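You operate a simulated robot arm through the tools that you are given. There is no shell and no other tool. Be economical: measure what you need, move in short steps, check, and stop when the job is done.

Carry out the task below with a simulated robot arm. There is one attempt and no reset: what you move stays moved.

Task
Measure roller B in the gauge and stand it in the tray for its size.
Fine: leave the gauge open.

The check looks at the end state, three seconds after you hand in, the way a careful person would. Anything else that was tipped, shoved, dropped, spilled or broken makes it a failure.

Robot
A 6-joint arm with a two-finger parallel gripper, fixed in place. Base frame: the origin is at the foot of the arm, x ahead of it, y to its left, z up; the work surface is at about z = 80.2. Units: cm, degrees, N and s.
With the tool pointing down near the work surface it reaches from about 26 to 68 cm from the base axis. Its first joint turns from -66.0 to 66.0 degrees. Payload 2.9 kg.
The tool frame sits at the grasp point between the pads (the TCP): z along the fingers, y along the line on which they close. The tips reach 3 cm beyond it. Largest opening 11 cm; finger width 2, thickness 1; the body of the gripper, 4.8 by 11.2 cm, starts 5.5 cm behind the TCP.
Orientation is that of the tool frame in the base frame, as [roll, pitch, yaw] about the fixed x, y, z axes, in that order (R = Rz(yaw) Ry(pitch) Rx(roll)). With the fingers straight down and closing along the base's y, the tool's x points along the base's -x, its y along +y and its z along -z.

Tools
- The arm moves only by the tool apply_moves. Its argument "plan" is a list of rows, each an object (a shift or turn left out is 0, a gripper value left out holds the last) with "linear": the shift along the base's x, y, z in cm, a list of three; "turn": the turn, a rotation vector about the base's x, y, z in degrees, a list of three; "jaw": the closure in counts, from 0 (fully open) to 255 (shut). In form: [{"linear": [tx, ty, tz], "turn": [ax, ay, az], "jaw": jaw}, ...]. A call has 1 to 12 rows; each row shifts and turns the commanded pose from where the row before left it. A row lasts 0.2 s, in which the tool goes at most 5 cm and 8.6 degrees; a call with a longer step from one row to the next is refused whole, and so is a gripper value outside its range. Where a pose cannot be reached the arm comes as near as it can. A force on the tool above 50 N (or 10 N above the force at the start of the call, whichever is more), or a blocked arm, ends the call early, and 0.2 s more pass. Each finger travels about 10.8 cm/s and halts on what it meets, pressing with about 40 N; the grip force reading is that of the motor and also rises with nothing between the fingers. The clock runs only during rows and for 0.2 s after the last one: add rows that do not move to give the fingers time. The reply holds the time, the measured pose of the TCP, the force on the tool along the base axes, the opening and the grip force, in the units named above and with some noise, with the torque about the TCP (base axes, N m) and any sound that the robot's microphone picked up.
- Cameras (640 x 400 px; columns grow to the right, rows downward): "scene" is fixed at [9.03, 44.25, 139.36]; the picture's right is [-0.64, -0.77, 0.00], its down [-0.37, 0.31, -0.88] and it looks along [0.68, -0.56, -0.48] (base axes); focal length 336 px, centre (320, 200). "wrist" rides on the gripper at [7.2, 1.7, -10.3] in the tool frame; the picture's right is [-0.23, 0.97, 0.00], its down [-0.76, -0.18, -0.62] and it looks along [-0.61, -0.14, 0.78] (tool axes); focal length 222 px, centre (320, 200). There is no depth. A picture from a camera that has moved, and an enlarged one, comes with that camera's place and axes in the base frame and with its lens.
- capture(camera): a new picture of that camera. No time passes.
- enlarge(camera, box): a new picture of the part [left, top, right, bottom] of that camera's present view, enlarged. No time passes.
- sign_off(): hands the job in; it is judged then, once.

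Go step by step. Nothing tells you positions but the pictures and the camera data: compare them with the known pose of the tool, close in by small moves and look again before you grip or let go. The budget is 120 turns and 64 pictures, counting those below and the enlarged ones. Unless the task says otherwise, let go and move clear before handing in, and close with one line.

The tools are called as a command line: name --argument value ..., lists and objects as JSON in quotes. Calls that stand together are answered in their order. apply_moves: Moves the arm, as the interface text tells. Its arguments: {"type":"object","properties":{"plan":{"type":"array"}},"required":["plan"]} The other tools are called the same way: capture (camera) takes a picture; enlarge (camera, box) takes an enlarged picture of a part of a camera's view; sign_off () hands the job in.

At the start:

```text
time_s: 0.0
tool_pos: [36.74, 9.3, 111.48]
tool_rot: [-180.0, 0.0, 180.0]
ft_force: [-0.7, -0.2, 0.0]
moment: [0.0, 0.0, -0.02]
gripper_width: 10.97
grasp_force: 0.0
```

scene: 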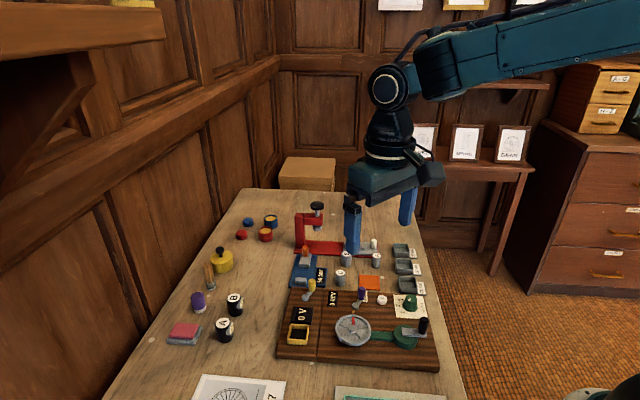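
wrist: 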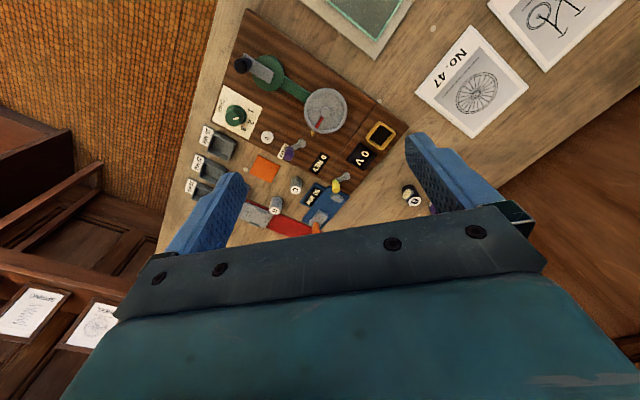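

I see a bench with a red gauge, several grey rollers, trays on the right, and a plate. I'll enlarge for detail first.

enlarge --camera "scene" --box '[280, 190, 440, 290]'

enlarge --camera "wrist" --box '[180, 80, 420, 230]'

enlarge --camera "scene" --box '[270, 260, 446, 370]'

```text
4.00 times, centred on (360, 240) of scene
camera zoom: at [9.03, 44.25, 139.36], right [-0.64, -0.77, 0.0], down [-0.37, 0.31, -0.88], along [0.68, -0.56, -0.48], focal length 1345 px, centre (160, 40)
```

zoom: 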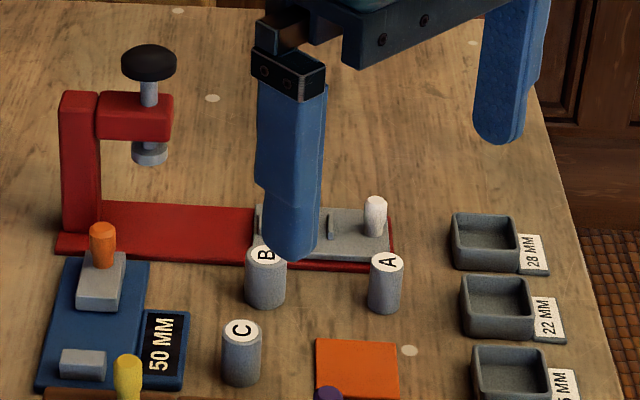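

```text
2.67 times, centred on (300, 155) of wrist
camera zoom: at [29.39, 10.88, 121.9], right [0.23, 0.97, 0.0], down [0.76, -0.18, 0.62], along [0.61, -0.14, -0.78], focal length 592 px, centre (373, 320)
```

zoom: 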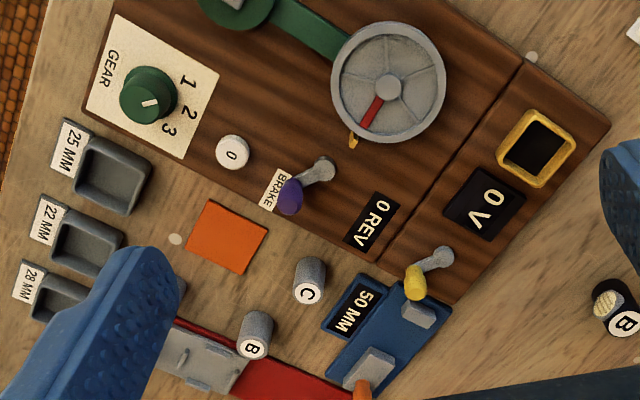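

```text
3.64 times, centred on (358, 315) of scene
camera zoom: at [9.03, 44.25, 139.36], right [-0.64, -0.77, 0.0], down [-0.37, 0.31, -0.88], along [0.68, -0.56, -0.48], focal length 1223 px, centre (182, -218)
```

zoom: 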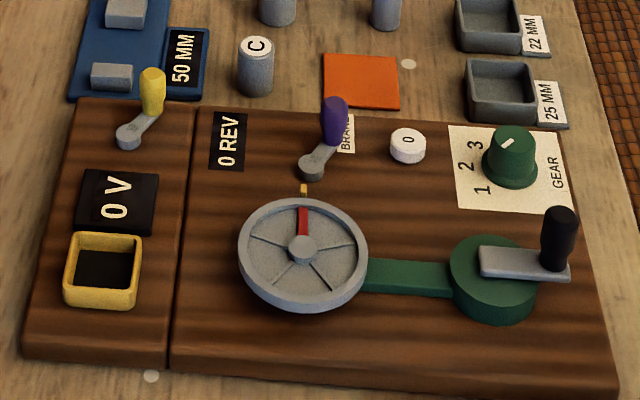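

Roller B stands near (59.3, -6.1). The gauge is the blue block showing 50 MM, with its fixed jaw near (60.5, 7.9) and its orange-knob slider near (65.7, 2.4). I'll move in, well above everything, to look with the wrist camera.

apply_moves --plan '[{"linear": [3, -1.5, -2]}, {"linear": [3, -1.5, -2]}, {"linear": [3, -1.5, -2]}, {"linear": [3, -1.5, -2]}, {"linear": [2, -1.5, -2]}, {}]'

capture --camera "wrist"

enlarge --camera "scene" --box '[270, 180, 446, 290]'

```text
time_s: 1.4
tool_pos: [50.78, 1.68, 101.52]
tool_rot: [-179.9, 0.0, -180.0]
ft_force: [-0.4, 0.0, 0.7]
moment: [0.01, -0.03, 0.0]
gripper_width: 11.0
grasp_force: 0.1
```

```text
58 pictures are left
camera wrist: at [43.49, 3.35, 111.84], right [0.23, 0.97, 0.0], down [0.76, -0.18, 0.62], along [0.61, -0.14, -0.78], focal length 222 px, centre (320, 200)
```

wrist: 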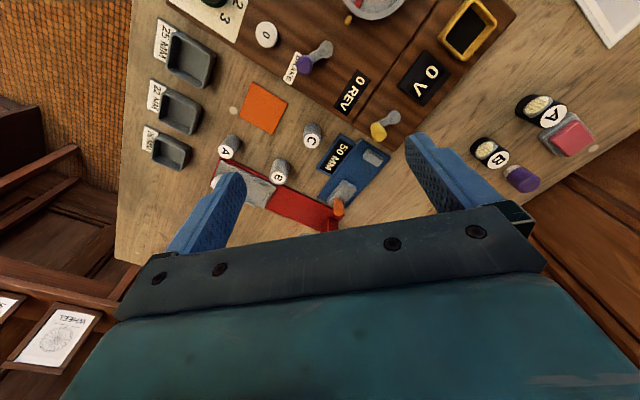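

```text
3.64 times, centred on (358, 235) of scene
camera zoom: at [9.03, 44.25, 139.36], right [-0.64, -0.77, 0.0], down [-0.37, 0.31, -0.88], along [0.68, -0.56, -0.48], focal length 1223 px, centre (182, 73)
```

zoom: 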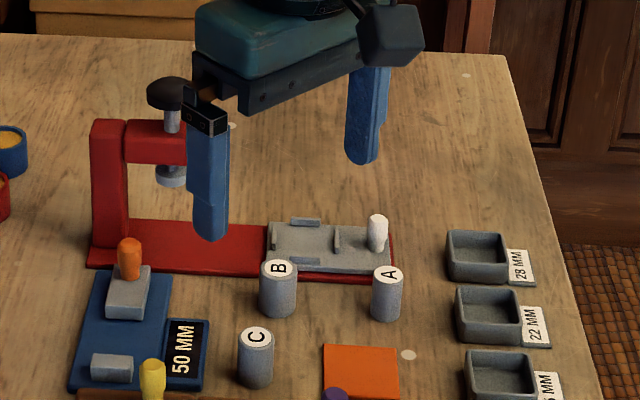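

enlarge --camera "wrist" --box '[200, 70, 440, 220]'

enlarge --camera "wrist" --box '[120, 10, 280, 110]'

enlarge --camera "wrist" --box '[130, 80, 290, 180]'

```text
2.67 times, centred on (320, 145) of wrist
camera zoom: at [43.49, 3.35, 111.84], right [0.23, 0.97, 0.0], down [0.76, -0.18, 0.62], along [0.61, -0.14, -0.78], focal length 592 px, centre (320, 347)
```

zoom: 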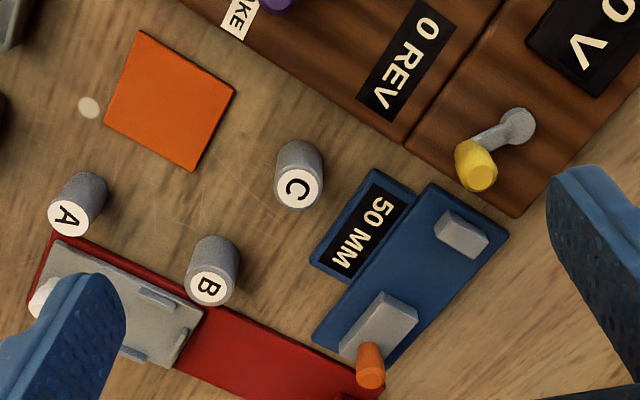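

```text
4.00 times, centred on (200, 60) of wrist
camera zoom: at [43.49, 3.35, 111.84], right [0.23, 0.97, 0.0], down [0.76, -0.18, 0.62], along [0.61, -0.14, -0.78], focal length 888 px, centre (800, 760)
```

zoom: 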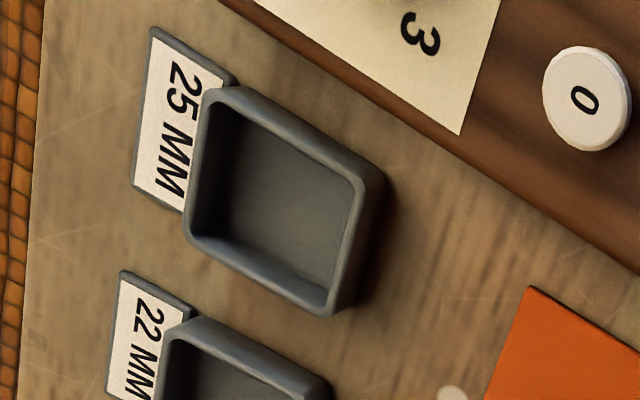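

```text
4.00 times, centred on (210, 130) of wrist
camera zoom: at [43.49, 3.35, 111.84], right [0.23, 0.97, 0.0], down [0.76, -0.18, 0.62], along [0.61, -0.14, -0.78], focal length 888 px, centre (760, 480)
```

zoom: 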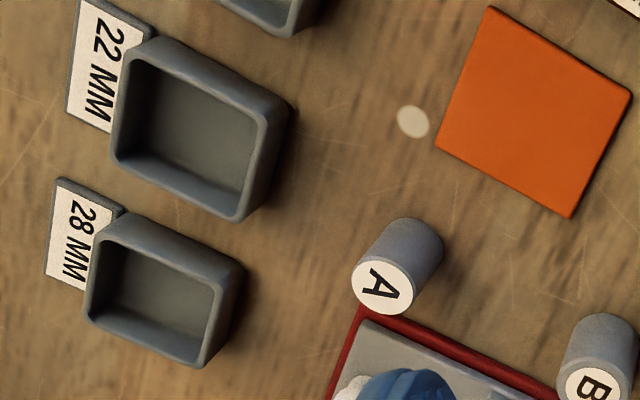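

B is at about (59.4, -6.4) with its top near z = 84.5. The gauge slides along about (0.7, -0.7), so I'll turn the gripper -45° to close across that line, and move above B.

apply_moves --plan '[{"linear": [1.43, -1.35, -1.5], "turn": [0, 0, -7.5]}, {"linear": [1.43, -1.35, -1.5], "turn": [0, 0, -7.5]}, {"linear": [1.43, -1.35, -1.5], "turn": [0, 0, -7.5]}, {"linear": [1.43, -1.35, -1.5], "turn": [0, 0, -7.5]}, {"linear": [1.43, -1.35, -1.5], "turn": [0, 0, -7.5]}, {"linear": [1.43, -1.35, -1.5], "turn": [0, 0, -7.5], "jaw": 120}, {}, {}]'

capture --camera "wrist"

enlarge --camera "scene" --box '[270, 180, 446, 290]'

```text
time_s: 3.2
tool_pos: [59.49, -6.35, 92.5]
tool_rot: [180.0, -0.1, 135.0]
ft_force: [-0.4, 0.0, 0.2]
moment: [0.01, -0.01, 0.0]
gripper_width: 5.81
grasp_force: 0.1
```

```text
53 pictures are left
camera wrist: at [55.46, -0.13, 102.93], right [0.85, 0.53, 0.0], down [0.41, -0.66, 0.62], along [0.33, -0.53, -0.78], focal length 222 px, centre (320, 200)
```

wrist: 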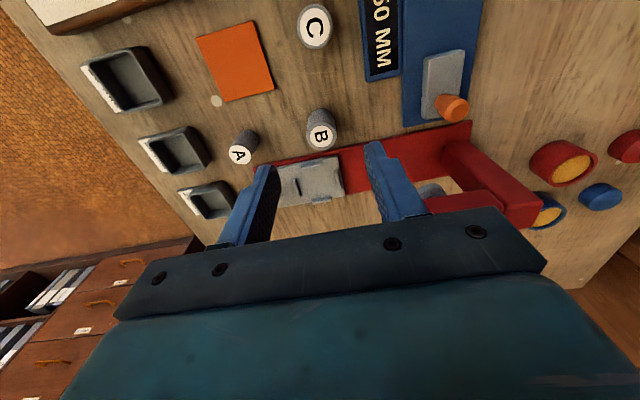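

```text
3.64 times, centred on (358, 235) of scene
camera zoom: at [9.03, 44.25, 139.36], right [-0.64, -0.77, 0.0], down [-0.37, 0.31, -0.88], along [0.68, -0.56, -0.48], focal length 1223 px, centre (182, 73)
```

zoom: 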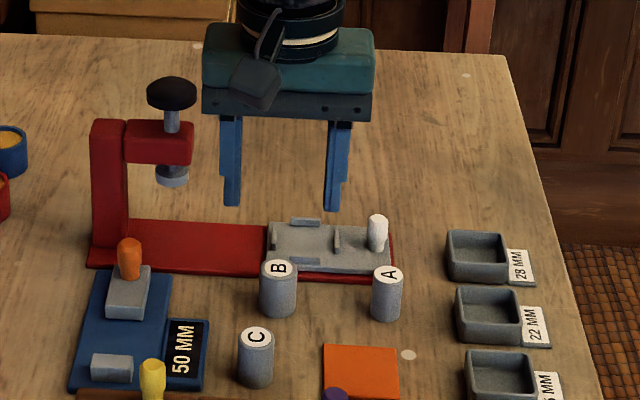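

The fingers straddle B in both views. I'll go down to grip its upper half and close.

apply_moves --plan '[{"linear": [0.03, -0.1, -2.5]}, {"linear": [0, 0, -2.5]}, {"linear": [0, 0, -2.3]}, {}]'

enlarge --camera "scene" --box '[310, 220, 406, 280]'

capture --camera "wrist"

```text
time_s: 4.2
tool_pos: [59.34, -6.47, 85.22]
tool_rot: [179.9, 0.0, 134.9]
ft_force: [0.0, -0.1, 0.3]
moment: [0.04, 0.03, 0.02]
gripper_width: 5.83
grasp_force: 0.0
```

```text
6.67 times, centred on (358, 250) of scene
camera zoom: at [9.03, 44.25, 139.36], right [-0.64, -0.77, 0.0], down [-0.37, 0.31, -0.88], along [0.68, -0.56, -0.48], focal length 2242 px, centre (67, -133)
```

zoom: 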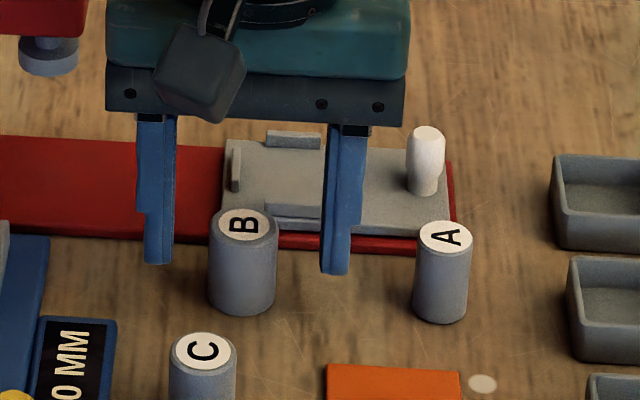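

```text
50 pictures are left
camera wrist: at [55.36, -0.25, 95.56], right [0.85, 0.53, 0.0], down [0.41, -0.66, 0.62], along [0.33, -0.53, -0.78], focal length 222 px, centre (320, 200)
```

wrist: 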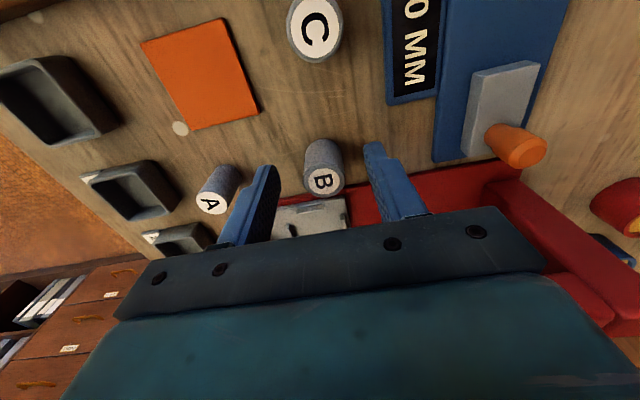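

apply_moves --plan '[{"jaw": 255}, {}, {}, {}]'

enlarge --camera "scene" --box '[310, 220, 406, 280]'

```text
time_s: 5.2
tool_pos: [59.34, -6.56, 85.26]
tool_rot: [180.0, -0.1, 134.9]
ft_force: [0.4, -0.3, -0.1]
moment: [-0.01, -0.03, 0.0]
gripper_width: 2.69
grasp_force: 39.8
```

```text
6.67 times, centred on (358, 250) of scene
camera zoom: at [9.03, 44.25, 139.36], right [-0.64, -0.77, 0.0], down [-0.37, 0.31, -0.88], along [0.68, -0.56, -0.48], focal length 2242 px, centre (67, -133)
```

zoom: 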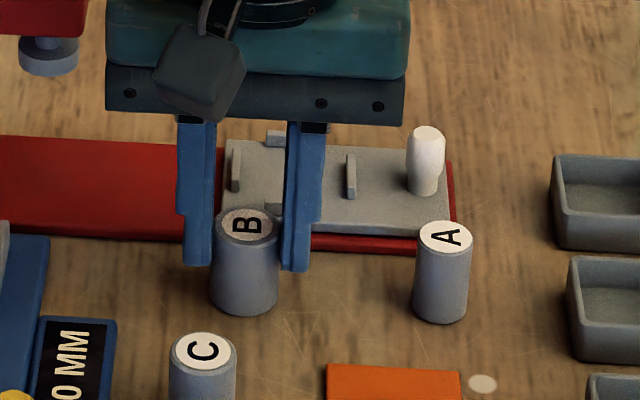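

B is gripped at 2.69 cm by the fingers, which is too coarse to choose a tray. I'll lift it and carry it above the gauge gap.

apply_moves --plan '[{"linear": [0, 0, 2]}, {"linear": [0, 0, 4]}, {"linear": [0.5, 2, 1]}, {"linear": [0.5, 2.5, 0]}, {"linear": [0.5, 2.5, 0]}, {"linear": [0.7, 2.7, 0]}, {"linear": [0.7, 2.5, 0]}, {}]'

capture --camera "wrist"

enlarge --camera "scene" --box '[270, 220, 366, 280]'

```text
time_s: 7.0
tool_pos: [62.11, 5.67, 92.29]
tool_rot: [-179.9, 0.0, 135.0]
ft_force: [0.6, -0.2, -1.2]
moment: [0.03, 0.04, -0.03]
gripper_width: 2.7
grasp_force: 39.7
```

```text
48 pictures are left
camera wrist: at [58.19, 11.98, 102.61], right [0.85, 0.53, 0.0], down [0.41, -0.66, 0.62], along [0.33, -0.53, -0.78], focal length 222 px, centre (320, 200)
```

wrist: 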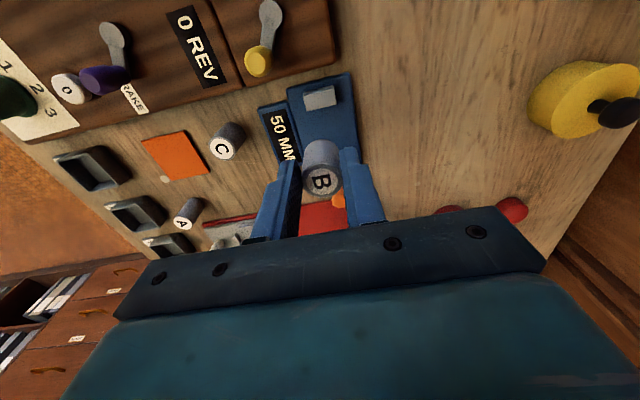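

```text
6.67 times, centred on (318, 250) of scene
camera zoom: at [9.03, 44.25, 139.36], right [-0.64, -0.77, 0.0], down [-0.37, 0.31, -0.88], along [0.68, -0.56, -0.48], focal length 2242 px, centre (333, -133)
```

zoom: 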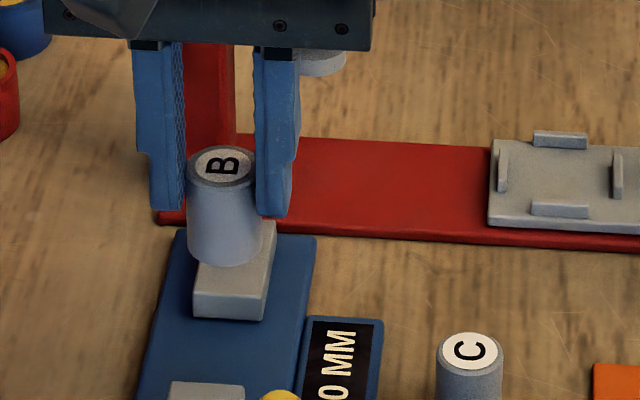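

B needs a small sideways shift of about 0.5 cm to centre it between the jaws. I'll make it and come down partway to check.

apply_moves --plan '[{"linear": [0.5, 0.22, 0]}, {"linear": [0, 0, -2]}, {"linear": [0, 0, -2]}, {}]'

capture --camera "wrist"

enlarge --camera "scene" --box '[270, 235, 366, 295]'

```text
time_s: 8.0
tool_pos: [62.74, 5.94, 88.2]
tool_rot: [180.0, 0.0, 135.0]
ft_force: [-0.5, -0.3, -1.2]
moment: [0.02, 0.0, -0.01]
gripper_width: 2.7
grasp_force: 40.5
```

```text
46 pictures are left
camera wrist: at [58.7, 12.22, 98.55], right [0.85, 0.53, 0.0], down [0.41, -0.66, 0.62], along [0.33, -0.53, -0.78], focal length 222 px, centre (320, 200)
```

wrist: 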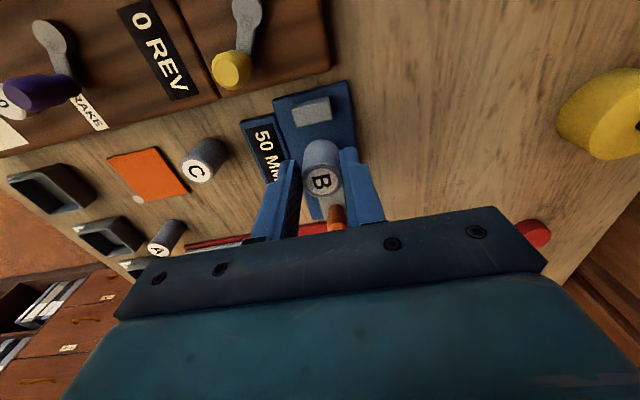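

```text
6.67 times, centred on (318, 265) of scene
camera zoom: at [9.03, 44.25, 139.36], right [-0.64, -0.77, 0.0], down [-0.37, 0.31, -0.88], along [0.68, -0.56, -0.48], focal length 2242 px, centre (333, -233)
```

zoom: 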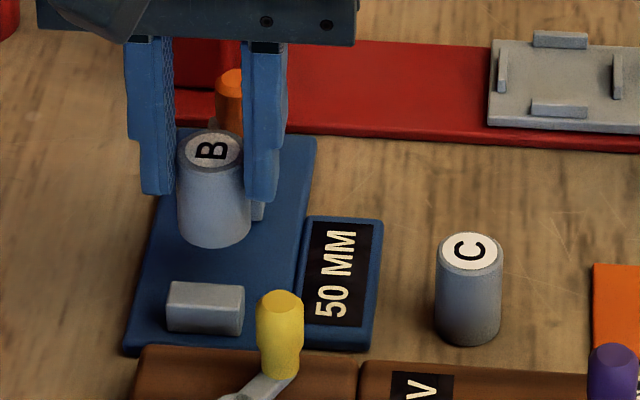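

B is centred in the gap. I'll lower it gently until it touches the plate.

apply_moves --plan '[{"linear": [0, 0, -1.2]}, {"linear": [0, 0, -0.3]}, {}]'

enlarge --camera "scene" --box '[270, 235, 366, 295]'

```text
time_s: 8.8
tool_pos: [62.73, 5.92, 86.83]
tool_rot: [-180.0, 0.0, 134.9]
ft_force: [0.6, 0.2, -1.5]
moment: [0.04, 0.02, 0.0]
gripper_width: 2.72
grasp_force: 40.2
```

```text
6.67 times, centred on (318, 265) of scene
camera zoom: at [9.03, 44.25, 139.36], right [-0.64, -0.77, 0.0], down [-0.37, 0.31, -0.88], along [0.68, -0.56, -0.48], focal length 2242 px, centre (333, -233)
```

zoom: 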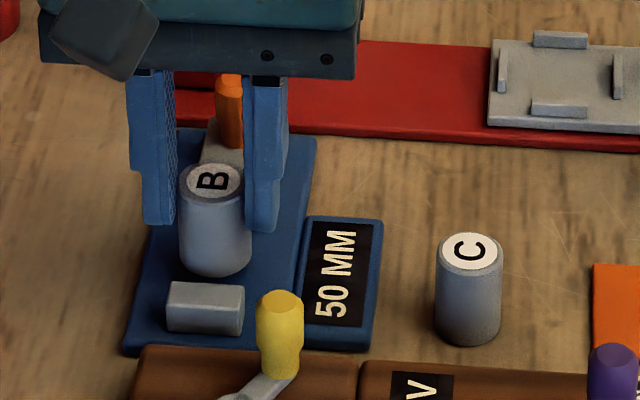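

apply_moves --plan '[{"linear": [0, 0, -0.3]}, {"linear": [0, 0, -0.2]}, {"linear": [0, 0, -0.15]}, {}]'

```text
time_s: 9.8
tool_pos: [62.83, 5.9, 86.09]
tool_rot: [180.0, 0.0, 134.9]
ft_force: [0.4, -0.1, -1.8]
moment: [-0.02, 0.02, -0.05]
gripper_width: 2.7
grasp_force: 39.9
```

apply_moves --plan '[{"linear": [0, 0, -0.15]}, {}]'

enlarge --camera "scene" --box '[270, 235, 366, 295]'

```text
time_s: 10.4
tool_pos: [62.76, 5.85, 86.01]
tool_rot: [-179.9, 0.0, 134.9]
ft_force: [-2.4, 0.1, 6.2]
moment: [-0.05, 0.14, -0.01]
gripper_width: 2.69
grasp_force: 40.3
```

```text
6.67 times, centred on (318, 265) of scene
camera zoom: at [9.01, 44.25, 139.36], right [-0.64, -0.77, 0.0], down [-0.37, 0.31, -0.88], along [0.68, -0.56, -0.48], focal length 2242 px, centre (333, -233)
```

zoom: 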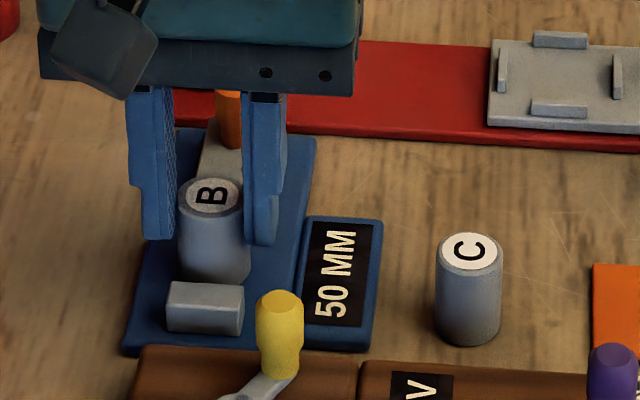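

B has touched the plate. I'll release it and rise straight up.

apply_moves --plan '[{"jaw": 170}, {"jaw": 130}, {}, {"linear": [0, 0, 2]}, {"linear": [0, 0, 4]}, {}]'

enlarge --camera "scene" --box '[270, 225, 366, 285]'

enlarge --camera "wrist" --box '[220, 60, 412, 220]'

```text
time_s: 11.8
tool_pos: [62.66, 5.96, 91.92]
tool_rot: [-179.9, 0.1, 135.0]
ft_force: [-0.9, 0.1, 0.4]
moment: [0.0, 0.0, 0.0]
gripper_width: 5.4
grasp_force: 0.1
```

```text
6.67 times, centred on (318, 255) of scene
camera zoom: at [9.03, 44.25, 139.36], right [-0.64, -0.77, 0.0], down [-0.37, 0.31, -0.88], along [0.68, -0.56, -0.48], focal length 2242 px, centre (333, -167)
```

zoom: 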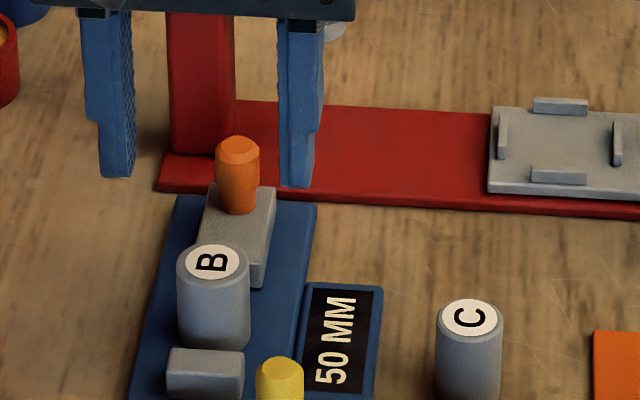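

```text
2.50 times, centred on (316, 140) of wrist
camera zoom: at [58.72, 12.21, 102.3], right [0.85, 0.53, 0.0], down [0.41, -0.66, 0.62], along [0.33, -0.53, -0.78], focal length 555 px, centre (330, 350)
```

zoom: 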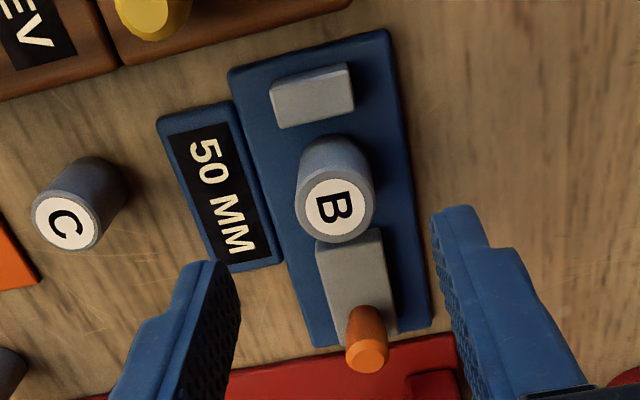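

B stands upright between the jaws. Next I'll go over the knob, near (67.05, 1.65), with the fingers straddling it.

apply_moves --plan '[{"linear": [2.2, -2.15, 0]}, {"linear": [2.15, -2.15, 0]}, {}]'

capture --camera "wrist"

enlarge --camera "scene" --box '[270, 215, 366, 275]'

```text
time_s: 12.6
tool_pos: [67.2, 1.73, 91.85]
tool_rot: [-179.9, 0.0, 135.0]
ft_force: [-0.4, 0.3, -0.7]
moment: [0.0, 0.01, 0.03]
gripper_width: 5.38
grasp_force: 0.0
```

```text
40 pictures are left
camera wrist: at [63.16, 7.92, 102.21], right [0.85, 0.53, 0.0], down [0.41, -0.66, 0.62], along [0.33, -0.53, -0.78], focal length 222 px, centre (320, 200)
```

wrist: 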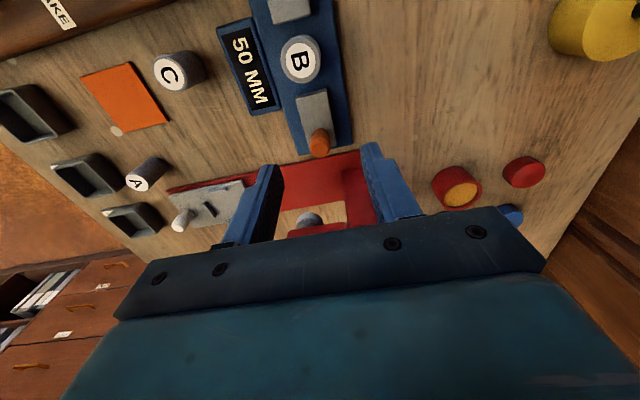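

```text
6.67 times, centred on (318, 245) of scene
camera zoom: at [9.03, 44.25, 139.36], right [-0.64, -0.77, 0.0], down [-0.37, 0.31, -0.88], along [0.68, -0.56, -0.48], focal length 2242 px, centre (333, -100)
```

zoom: 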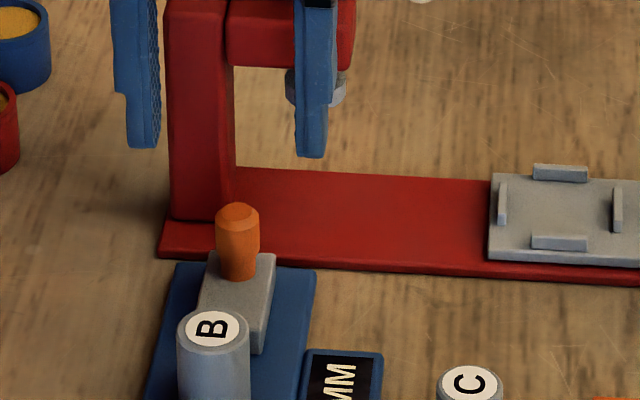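

The knob is close to centred. I'll adjust slightly, go down and check.

apply_moves --plan '[{"linear": [-0.25, 0.12, -2]}, {"linear": [0, 0, -2]}, {"linear": [0, 0, -1.2]}, {}]'

enlarge --camera "scene" --box '[270, 215, 366, 275]'

capture --camera "wrist"

```text
time_s: 13.6
tool_pos: [66.89, 1.83, 86.67]
tool_rot: [180.0, 0.0, 135.0]
ft_force: [0.5, -0.3, -1.0]
moment: [0.0, 0.0, -0.03]
gripper_width: 5.39
grasp_force: 0.0
```

```text
6.67 times, centred on (318, 245) of scene
camera zoom: at [9.03, 44.25, 139.36], right [-0.64, -0.77, 0.0], down [-0.37, 0.31, -0.88], along [0.68, -0.56, -0.48], focal length 2242 px, centre (333, -100)
```

zoom: 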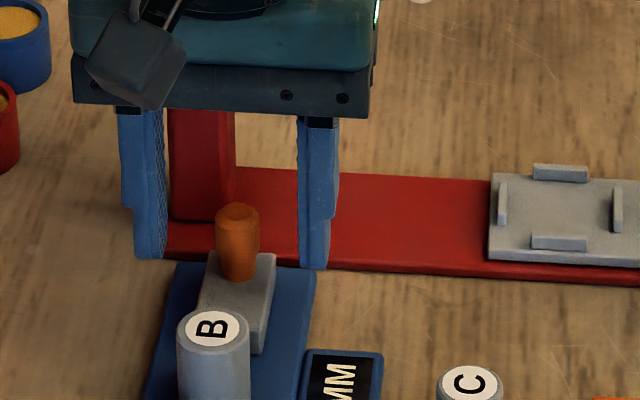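

```text
37 pictures are left
camera wrist: at [62.86, 8.06, 97.08], right [0.85, 0.53, 0.0], down [0.41, -0.66, 0.62], along [0.33, -0.53, -0.78], focal length 222 px, centre (320, 200)
```

wrist: 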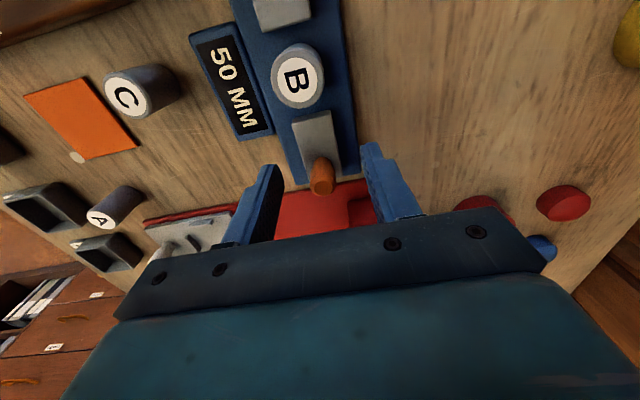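

apply_moves --plan '[{"linear": [-0.15, 0.15, 0]}, {"jaw": 200}, {"jaw": 255}, {}, {}]'

enlarge --camera "scene" --box '[270, 215, 366, 275]'

```text
time_s: 14.8
tool_pos: [66.54, 1.92, 86.6]
tool_rot: [-179.8, -0.3, 135.2]
ft_force: [-15.6, 7.7, 4.3]
moment: [0.38, 0.69, -0.07]
gripper_width: 1.41
grasp_force: 45.2
```

```text
6.67 times, centred on (318, 245) of scene
camera zoom: at [8.98, 44.27, 139.36], right [-0.64, -0.77, 0.0], down [-0.37, 0.31, -0.88], along [0.68, -0.56, -0.48], focal length 2242 px, centre (333, -100)
```

zoom: 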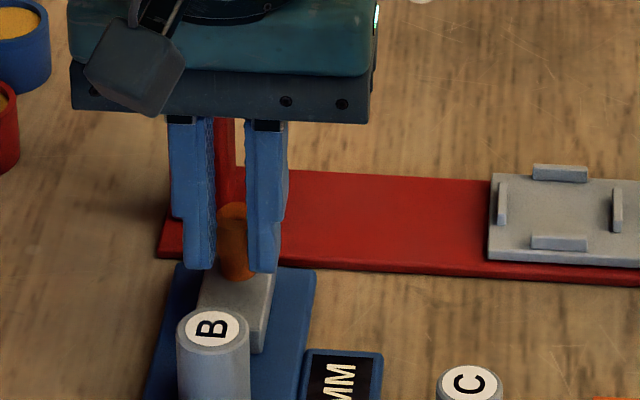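

The knob is gripped. I'll slide it toward B in small steps.

apply_moves --plan '[{"linear": [-0.3, 0.3, 0]}, {"linear": [-0.3, 0.3, 0]}, {"linear": [-0.3, 0.3, 0]}, {}]'

enlarge --camera "scene" --box '[270, 230, 366, 290]'

```text
time_s: 15.8
tool_pos: [65.8, 2.86, 86.91]
tool_rot: [179.9, 0.1, 135.0]
ft_force: [-0.1, 0.5, 0.8]
moment: [0.02, 0.01, 0.0]
gripper_width: 0.0
grasp_force: 37.6
```

```text
6.67 times, centred on (318, 260) of scene
camera zoom: at [9.03, 44.25, 139.36], right [-0.64, -0.77, 0.0], down [-0.37, 0.31, -0.88], along [0.68, -0.56, -0.48], focal length 2242 px, centre (333, -200)
```

zoom: 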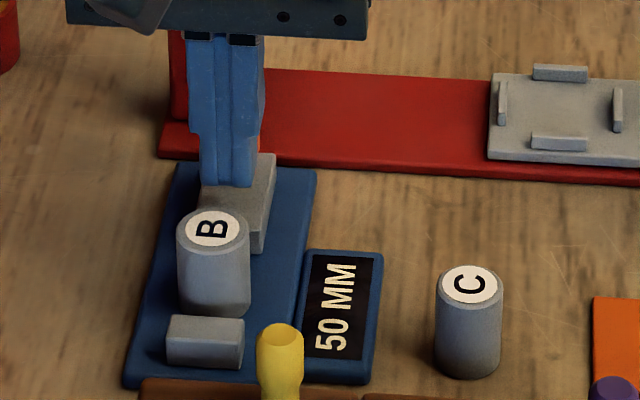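

The fingers slipped off the knob's near side, and the slider has not moved. I'll rise, open and look at the knob's position again.

apply_moves --plan '[{"linear": [0, 0, 3]}, {"linear": [0, 0, 2.2], "jaw": 130}, {}, {}]'

enlarge --camera "wrist" --box '[240, 80, 400, 200]'

enlarge --camera "scene" --box '[286, 225, 350, 265]'

```text
time_s: 16.8
tool_pos: [65.89, 2.85, 91.99]
tool_rot: [180.0, 0.0, 135.0]
ft_force: [0.7, 0.0, -0.5]
moment: [0.01, 0.0, 0.04]
gripper_width: 5.38
grasp_force: 0.1
```

```text
3.33 times, centred on (320, 140) of wrist
camera zoom: at [61.78, 9.11, 102.32], right [0.85, 0.53, 0.0], down [0.41, -0.66, 0.62], along [0.33, -0.53, -0.78], focal length 740 px, centre (320, 400)
```

zoom: 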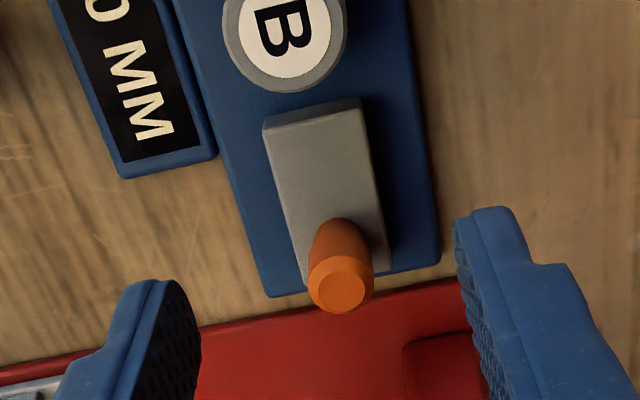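

```text
10.00 times, centred on (318, 245) of scene
camera zoom: at [9.03, 44.25, 139.36], right [-0.64, -0.77, 0.0], down [-0.37, 0.31, -0.88], along [0.68, -0.56, -0.48], focal length 3363 px, centre (340, -250)
```

zoom: 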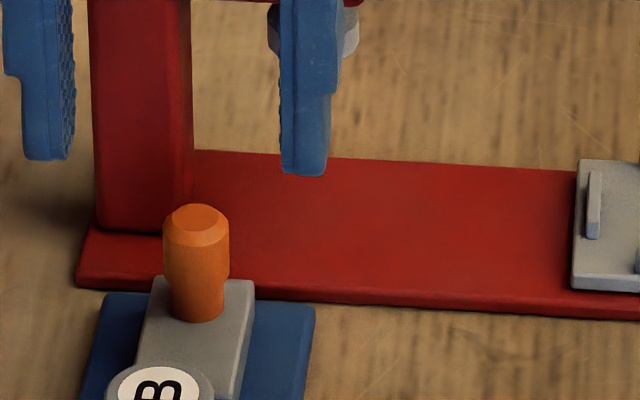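

My best estimate puts the knob near (67.3, 1.4), further out than where I gripped. I'll move out there and check before closing.

apply_moves --plan '[{"linear": [1.5, -1.55, 0]}, {"linear": [0, 0, -2.5]}, {"linear": [0, 0, -2.9]}, {}]'

enlarge --camera "wrist" --box '[240, 100, 400, 220]'

enlarge --camera "scene" --box '[286, 225, 350, 265]'

```text
time_s: 17.8
tool_pos: [67.24, 1.11, 86.62]
tool_rot: [179.9, 0.0, 135.0]
ft_force: [0.1, -0.2, -0.5]
moment: [0.01, -0.01, 0.01]
gripper_width: 5.38
grasp_force: 0.0
```

```text
3.33 times, centred on (320, 160) of wrist
camera zoom: at [63.26, 7.5, 96.9], right [0.85, 0.53, 0.0], down [0.41, -0.66, 0.62], along [0.33, -0.53, -0.78], focal length 740 px, centre (320, 333)
```

zoom: 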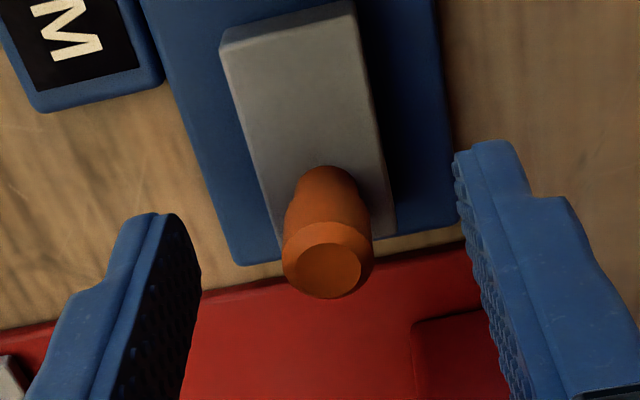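

```text
10.00 times, centred on (318, 245) of scene
camera zoom: at [9.03, 44.25, 139.36], right [-0.64, -0.77, 0.0], down [-0.37, 0.31, -0.88], along [0.68, -0.56, -0.48], focal length 3363 px, centre (340, -250)
```

zoom: 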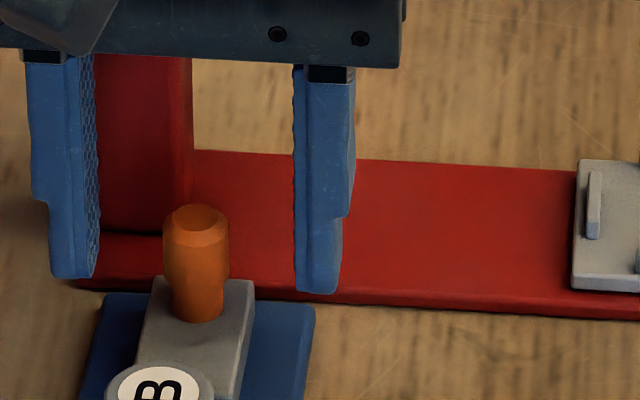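

The fingers look well around the knob now. I'll close and check the grip before pulling.

apply_moves --plan '[{"jaw": 180}, {"jaw": 255}, {}, {}, {}]'

enlarge --camera "scene" --box '[286, 225, 350, 265]'

enlarge --camera "wrist" --box '[240, 100, 400, 220]'

```text
time_s: 19.0
tool_pos: [67.23, 1.3, 86.59]
tool_rot: [180.0, 0.0, 135.0]
ft_force: [7.4, 7.1, -2.9]
moment: [-0.1, 0.0, 0.06]
gripper_width: 1.7
grasp_force: 44.8
```

```text
10.00 times, centred on (318, 245) of scene
camera zoom: at [9.05, 44.27, 139.35], right [-0.64, -0.77, 0.0], down [-0.37, 0.31, -0.88], along [0.68, -0.56, -0.48], focal length 3363 px, centre (340, -250)
```

zoom: 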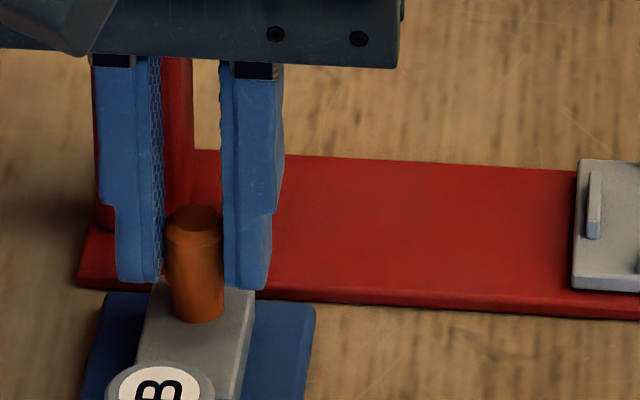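

```text
3.33 times, centred on (320, 160) of wrist
camera zoom: at [63.27, 7.56, 96.91], right [0.85, 0.53, 0.0], down [0.41, -0.66, 0.62], along [0.33, -0.53, -0.78], focal length 740 px, centre (320, 333)
```

zoom: 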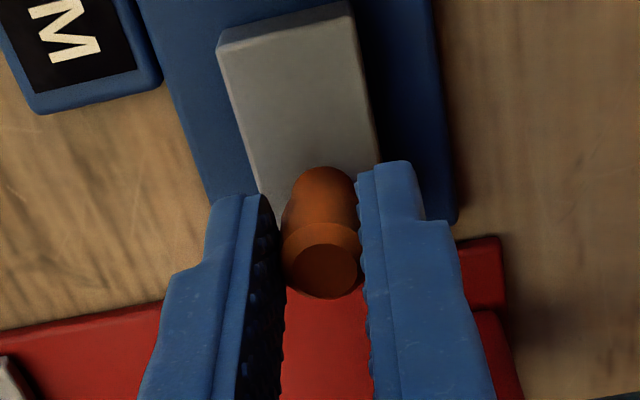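

This grip is square at 1.7 cm, the full knob diameter. I'll pull the slider in.

apply_moves --plan '[{"linear": [0.08, 0.08, 0]}, {"linear": [-0.2, 0.2, 0]}, {"linear": [-0.2, 0.2, 0]}, {"linear": [-0.2, 0.2, 0]}, {}]'

enlarge --camera "scene" --box '[270, 230, 366, 290]'

```text
time_s: 20.2
tool_pos: [66.74, 1.84, 86.64]
tool_rot: [-179.9, 0.0, 134.9]
ft_force: [-2.0, -3.3, 0.8]
moment: [-0.14, -0.36, -0.08]
gripper_width: 1.72
grasp_force: 44.7
```

```text
6.67 times, centred on (318, 260) of scene
camera zoom: at [9.02, 44.24, 139.36], right [-0.64, -0.77, 0.0], down [-0.37, 0.31, -0.88], along [0.68, -0.56, -0.48], focal length 2242 px, centre (333, -200)
```

zoom: 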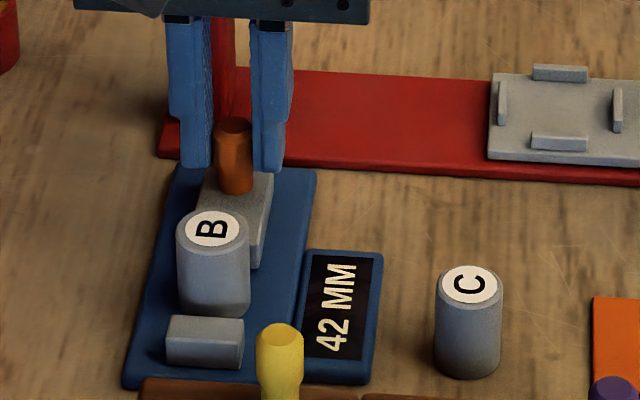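

The slider moves, and the display now reads 42 MM. I'll keep going in small steps.

apply_moves --plan '[{"linear": [-0.2, 0.2, 0]}, {"linear": [-0.2, 0.2, 0]}, {"linear": [-0.2, 0.2, 0]}, {"linear": [-0.1, 0.1, 0]}, {}]'

enlarge --camera "scene" --box '[270, 230, 366, 290]'

```text
time_s: 21.4
tool_pos: [66.03, 2.61, 86.64]
tool_rot: [-180.0, 0.0, 134.9]
ft_force: [-8.6, -9.3, 2.1]
moment: [-0.25, -0.19, -0.1]
gripper_width: 1.7
grasp_force: 44.9
```

```text
6.67 times, centred on (318, 260) of scene
camera zoom: at [9.0, 44.23, 139.37], right [-0.64, -0.77, 0.0], down [-0.37, 0.31, -0.88], along [0.68, -0.56, -0.48], focal length 2242 px, centre (333, -200)
```

zoom: 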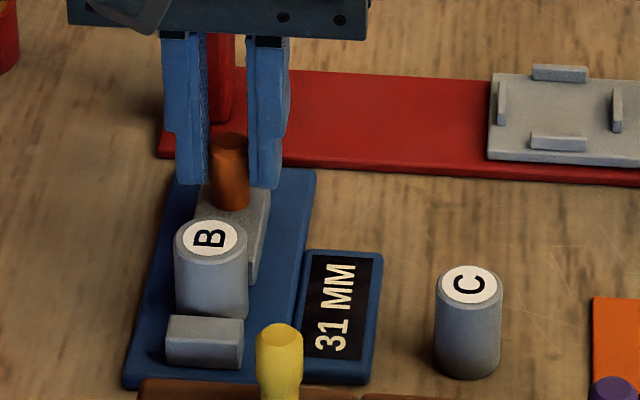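

31 MM. I'll take out the side load and close the rest of the way.

apply_moves --plan '[{"linear": [-0.1, -0.1, 0]}, {"linear": [-0.1, 0.09, 0]}, {"linear": [-0.1, 0.09, 0]}, {}]'

enlarge --camera "scene" --box '[270, 230, 366, 290]'

```text
time_s: 22.4
tool_pos: [65.67, 2.69, 86.57]
tool_rot: [179.9, 0.1, 135.0]
ft_force: [3.4, 3.1, 0.7]
moment: [-0.08, 0.25, 0.1]
gripper_width: 1.73
grasp_force: 44.9
```

```text
6.67 times, centred on (318, 260) of scene
camera zoom: at [9.04, 44.26, 139.36], right [-0.64, -0.77, 0.0], down [-0.37, 0.31, -0.88], along [0.68, -0.56, -0.48], focal length 2242 px, centre (333, -200)
```

zoom: 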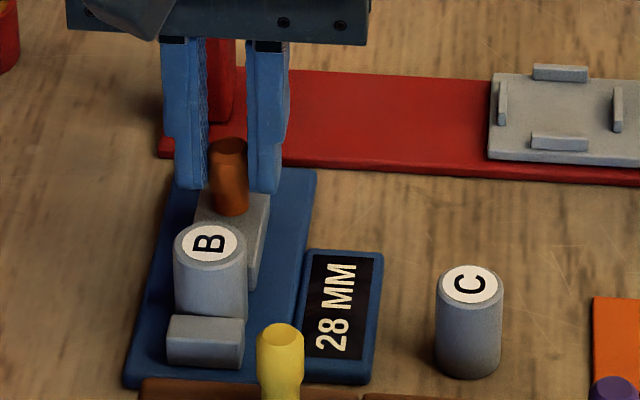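

28 MM. I'll nudge once more to confirm the jaw is actually stopped by the roller.

apply_moves --plan '[{"linear": [-0.1, 0.1, 0]}, {"linear": [-0.07, 0.07, 0]}, {}]'

enlarge --camera "scene" --box '[270, 230, 366, 290]'

```text
time_s: 23.2
tool_pos: [65.69, 2.96, 86.67]
tool_rot: [179.8, 0.2, 134.9]
ft_force: [21.5, -0.5, -6.2]
moment: [-0.41, -0.45, 0.03]
gripper_width: 1.71
grasp_force: 44.7
```

```text
6.67 times, centred on (318, 260) of scene
camera zoom: at [9.09, 44.25, 139.35], right [-0.64, -0.77, 0.0], down [-0.37, 0.31, -0.88], along [0.68, -0.56, -0.48], focal length 2242 px, centre (333, -200)
```

zoom: 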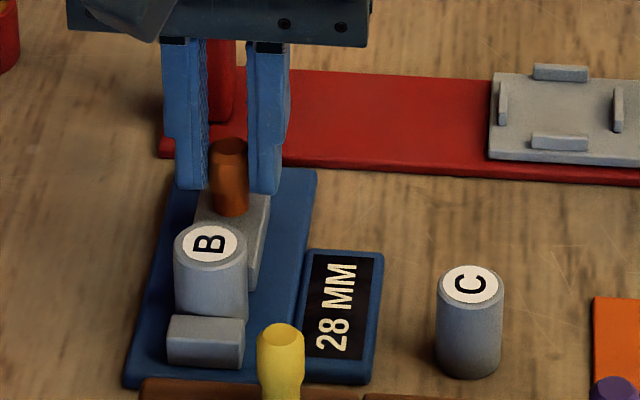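

The jaw is stopped by the roller and reads 28 MM, so B goes in the 28 MM tray. I'll slide the gauge back open first.

apply_moves --plan '[{"linear": [0.17, -0.17, 0]}, {"linear": [0.25, -0.25, 0]}, {"linear": [0.25, -0.25, 0]}, {"linear": [0.25, -0.22, 0]}, {"linear": [0.25, -0.22, 0]}, {"linear": [0.25, -0.22, 0]}, {"linear": [0.15, -0.13, 0]}, {}]'

enlarge --camera "scene" --box '[270, 230, 366, 290]'

```text
time_s: 25.0
tool_pos: [67.14, 1.25, 86.59]
tool_rot: [-180.0, 0.0, 134.8]
ft_force: [2.4, 2.3, 3.3]
moment: [0.28, -0.25, 0.01]
gripper_width: 1.7
grasp_force: 44.8
```

```text
6.67 times, centred on (318, 260) of scene
camera zoom: at [9.03, 44.25, 139.36], right [-0.64, -0.77, 0.0], down [-0.37, 0.31, -0.88], along [0.68, -0.56, -0.48], focal length 2242 px, centre (333, -200)
```

zoom: 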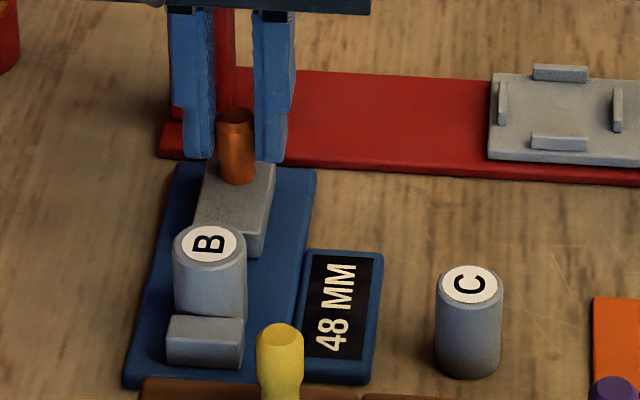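

apply_moves --plan '[{"linear": [0.13, -0.11, 0]}, {}, {"jaw": 190}, {"jaw": 130}, {}, {"linear": [0, 0, 3]}, {"linear": [0, 0, 2.5]}, {}]'

enlarge --camera "scene" --box '[270, 230, 366, 290]'

```text
time_s: 26.8
tool_pos: [67.27, 1.36, 91.97]
tool_rot: [180.0, 0.0, 135.0]
ft_force: [-0.1, 0.2, -0.3]
moment: [0.0, 0.01, 0.03]
gripper_width: 5.38
grasp_force: 0.2
```

```text
6.67 times, centred on (318, 260) of scene
camera zoom: at [9.03, 44.25, 139.36], right [-0.64, -0.77, 0.0], down [-0.37, 0.31, -0.88], along [0.68, -0.56, -0.48], focal length 2242 px, centre (333, -200)
```

zoom: 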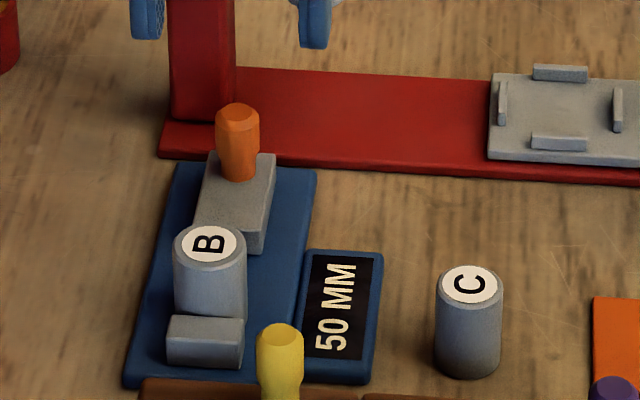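

The gauge is open again at 50 MM and B is upright against the fixed jaw. I'll move above B at about (62.1, 6.6).

apply_moves --plan '[{"linear": [-1.7, 1.74, 0]}, {"linear": [-1.7, 1.75, 0]}, {"linear": [-1.7, 1.75, 0]}, {}]'

enlarge --camera "wrist" --box '[220, 80, 412, 220]'

enlarge --camera "scene" --box '[270, 220, 366, 280]'

```text
time_s: 27.8
tool_pos: [62.31, 6.55, 92.07]
tool_rot: [180.0, 0.1, 134.9]
ft_force: [-0.1, -0.5, -0.8]
moment: [0.03, 0.0, -0.01]
gripper_width: 5.4
grasp_force: 0.0
```

```text
2.86 times, centred on (316, 150) of wrist
camera zoom: at [58.22, 12.86, 102.37], right [0.85, 0.53, 0.0], down [0.41, -0.66, 0.62], along [0.33, -0.53, -0.78], focal length 635 px, centre (331, 343)
```

zoom: 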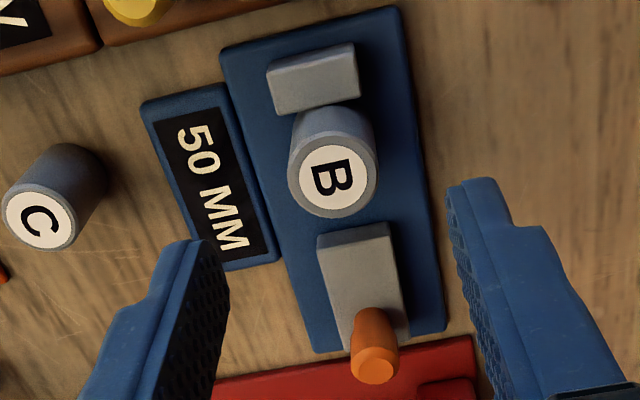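

```text
6.67 times, centred on (318, 250) of scene
camera zoom: at [9.03, 44.25, 139.36], right [-0.64, -0.77, 0.0], down [-0.37, 0.31, -0.88], along [0.68, -0.56, -0.48], focal length 2242 px, centre (333, -133)
```

zoom: 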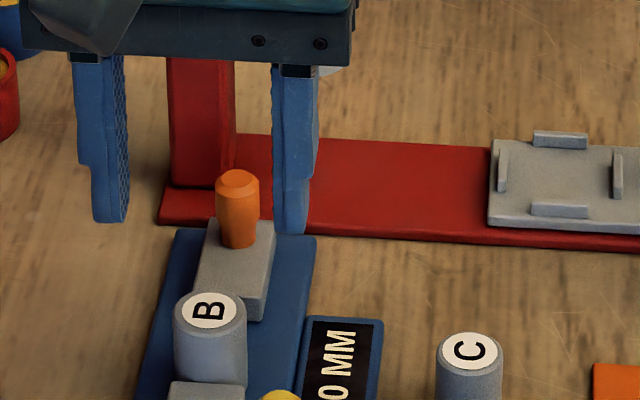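

TCP and B line up. I'll go down and grip.

apply_moves --plan '[{"linear": [0.03, -0.03, -2.5]}, {"linear": [0, 0, -2.5]}, {"linear": [0, 0, -1]}, {}, {"jaw": 180}, {"jaw": 255}, {}, {}]'

enlarge --camera "scene" --box '[270, 230, 366, 290]'

```text
time_s: 29.6
tool_pos: [62.38, 6.5, 86.03]
tool_rot: [-179.9, 0.0, 134.9]
ft_force: [0.0, 0.6, 0.1]
moment: [-0.01, -0.02, 0.0]
gripper_width: 2.67
grasp_force: 39.8
```

```text
6.67 times, centred on (318, 260) of scene
camera zoom: at [9.03, 44.25, 139.36], right [-0.64, -0.77, 0.0], down [-0.37, 0.31, -0.88], along [0.68, -0.56, -0.48], focal length 2242 px, centre (333, -200)
```

zoom: 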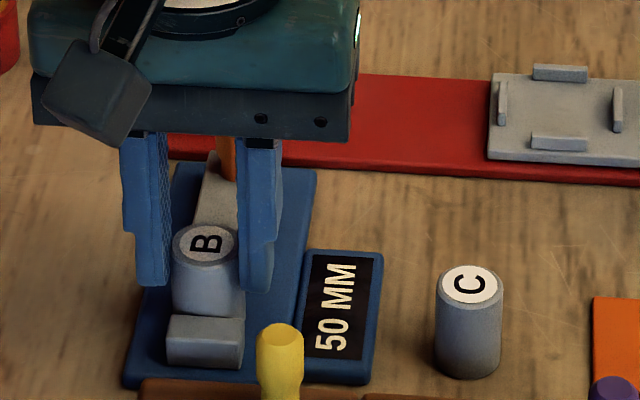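

B is held again at 2.67. I'll lift it high and carry it over the 28 MM tray near (53.2, -21.3).

apply_moves --plan '[{"linear": [0, 0, 1.5]}, {"linear": [0, 0, 3.5]}, {"linear": [0, 0, 3.5]}, {"linear": [-1.31, -3.97, 0]}, {"linear": [-1.31, -3.97, 0]}, {"linear": [-1.31, -3.97, 0]}, {"linear": [-1.31, -3.97, 0]}, {"linear": [-1.31, -3.97, 0]}, {"linear": [-1.31, -3.97, 0]}, {"linear": [-1.31, -3.97, 0]}, {}]'

capture --camera "wrist"

enlarge --camera "scene" --box '[350, 225, 446, 285]'

```text
time_s: 32.0
tool_pos: [52.99, -21.29, 94.63]
tool_rot: [180.0, 0.1, 135.0]
ft_force: [0.5, 0.3, -1.4]
moment: [0.04, -0.01, -0.04]
gripper_width: 2.7
grasp_force: 39.8
```

```text
19 pictures are left
camera wrist: at [49.02, -14.98, 104.94], right [0.85, 0.53, 0.0], down [0.41, -0.66, 0.62], along [0.33, -0.53, -0.78], focal length 222 px, centre (320, 200)
```

wrist: 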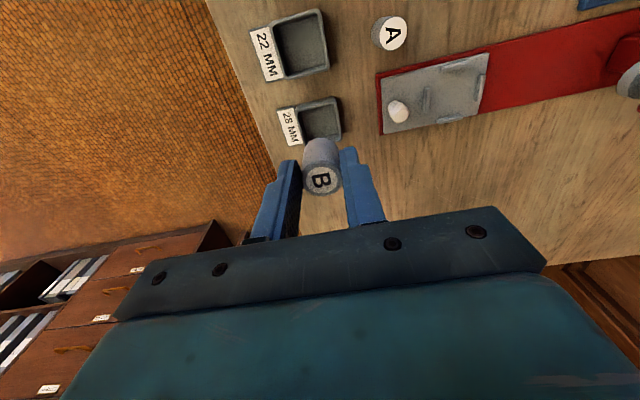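

```text
6.67 times, centred on (398, 255) of scene
camera zoom: at [9.03, 44.25, 139.36], right [-0.64, -0.77, 0.0], down [-0.37, 0.31, -0.88], along [0.68, -0.56, -0.48], focal length 2242 px, centre (-200, -167)
```

zoom: 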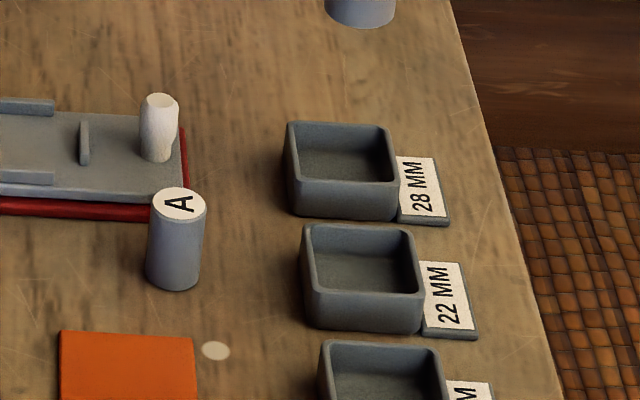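

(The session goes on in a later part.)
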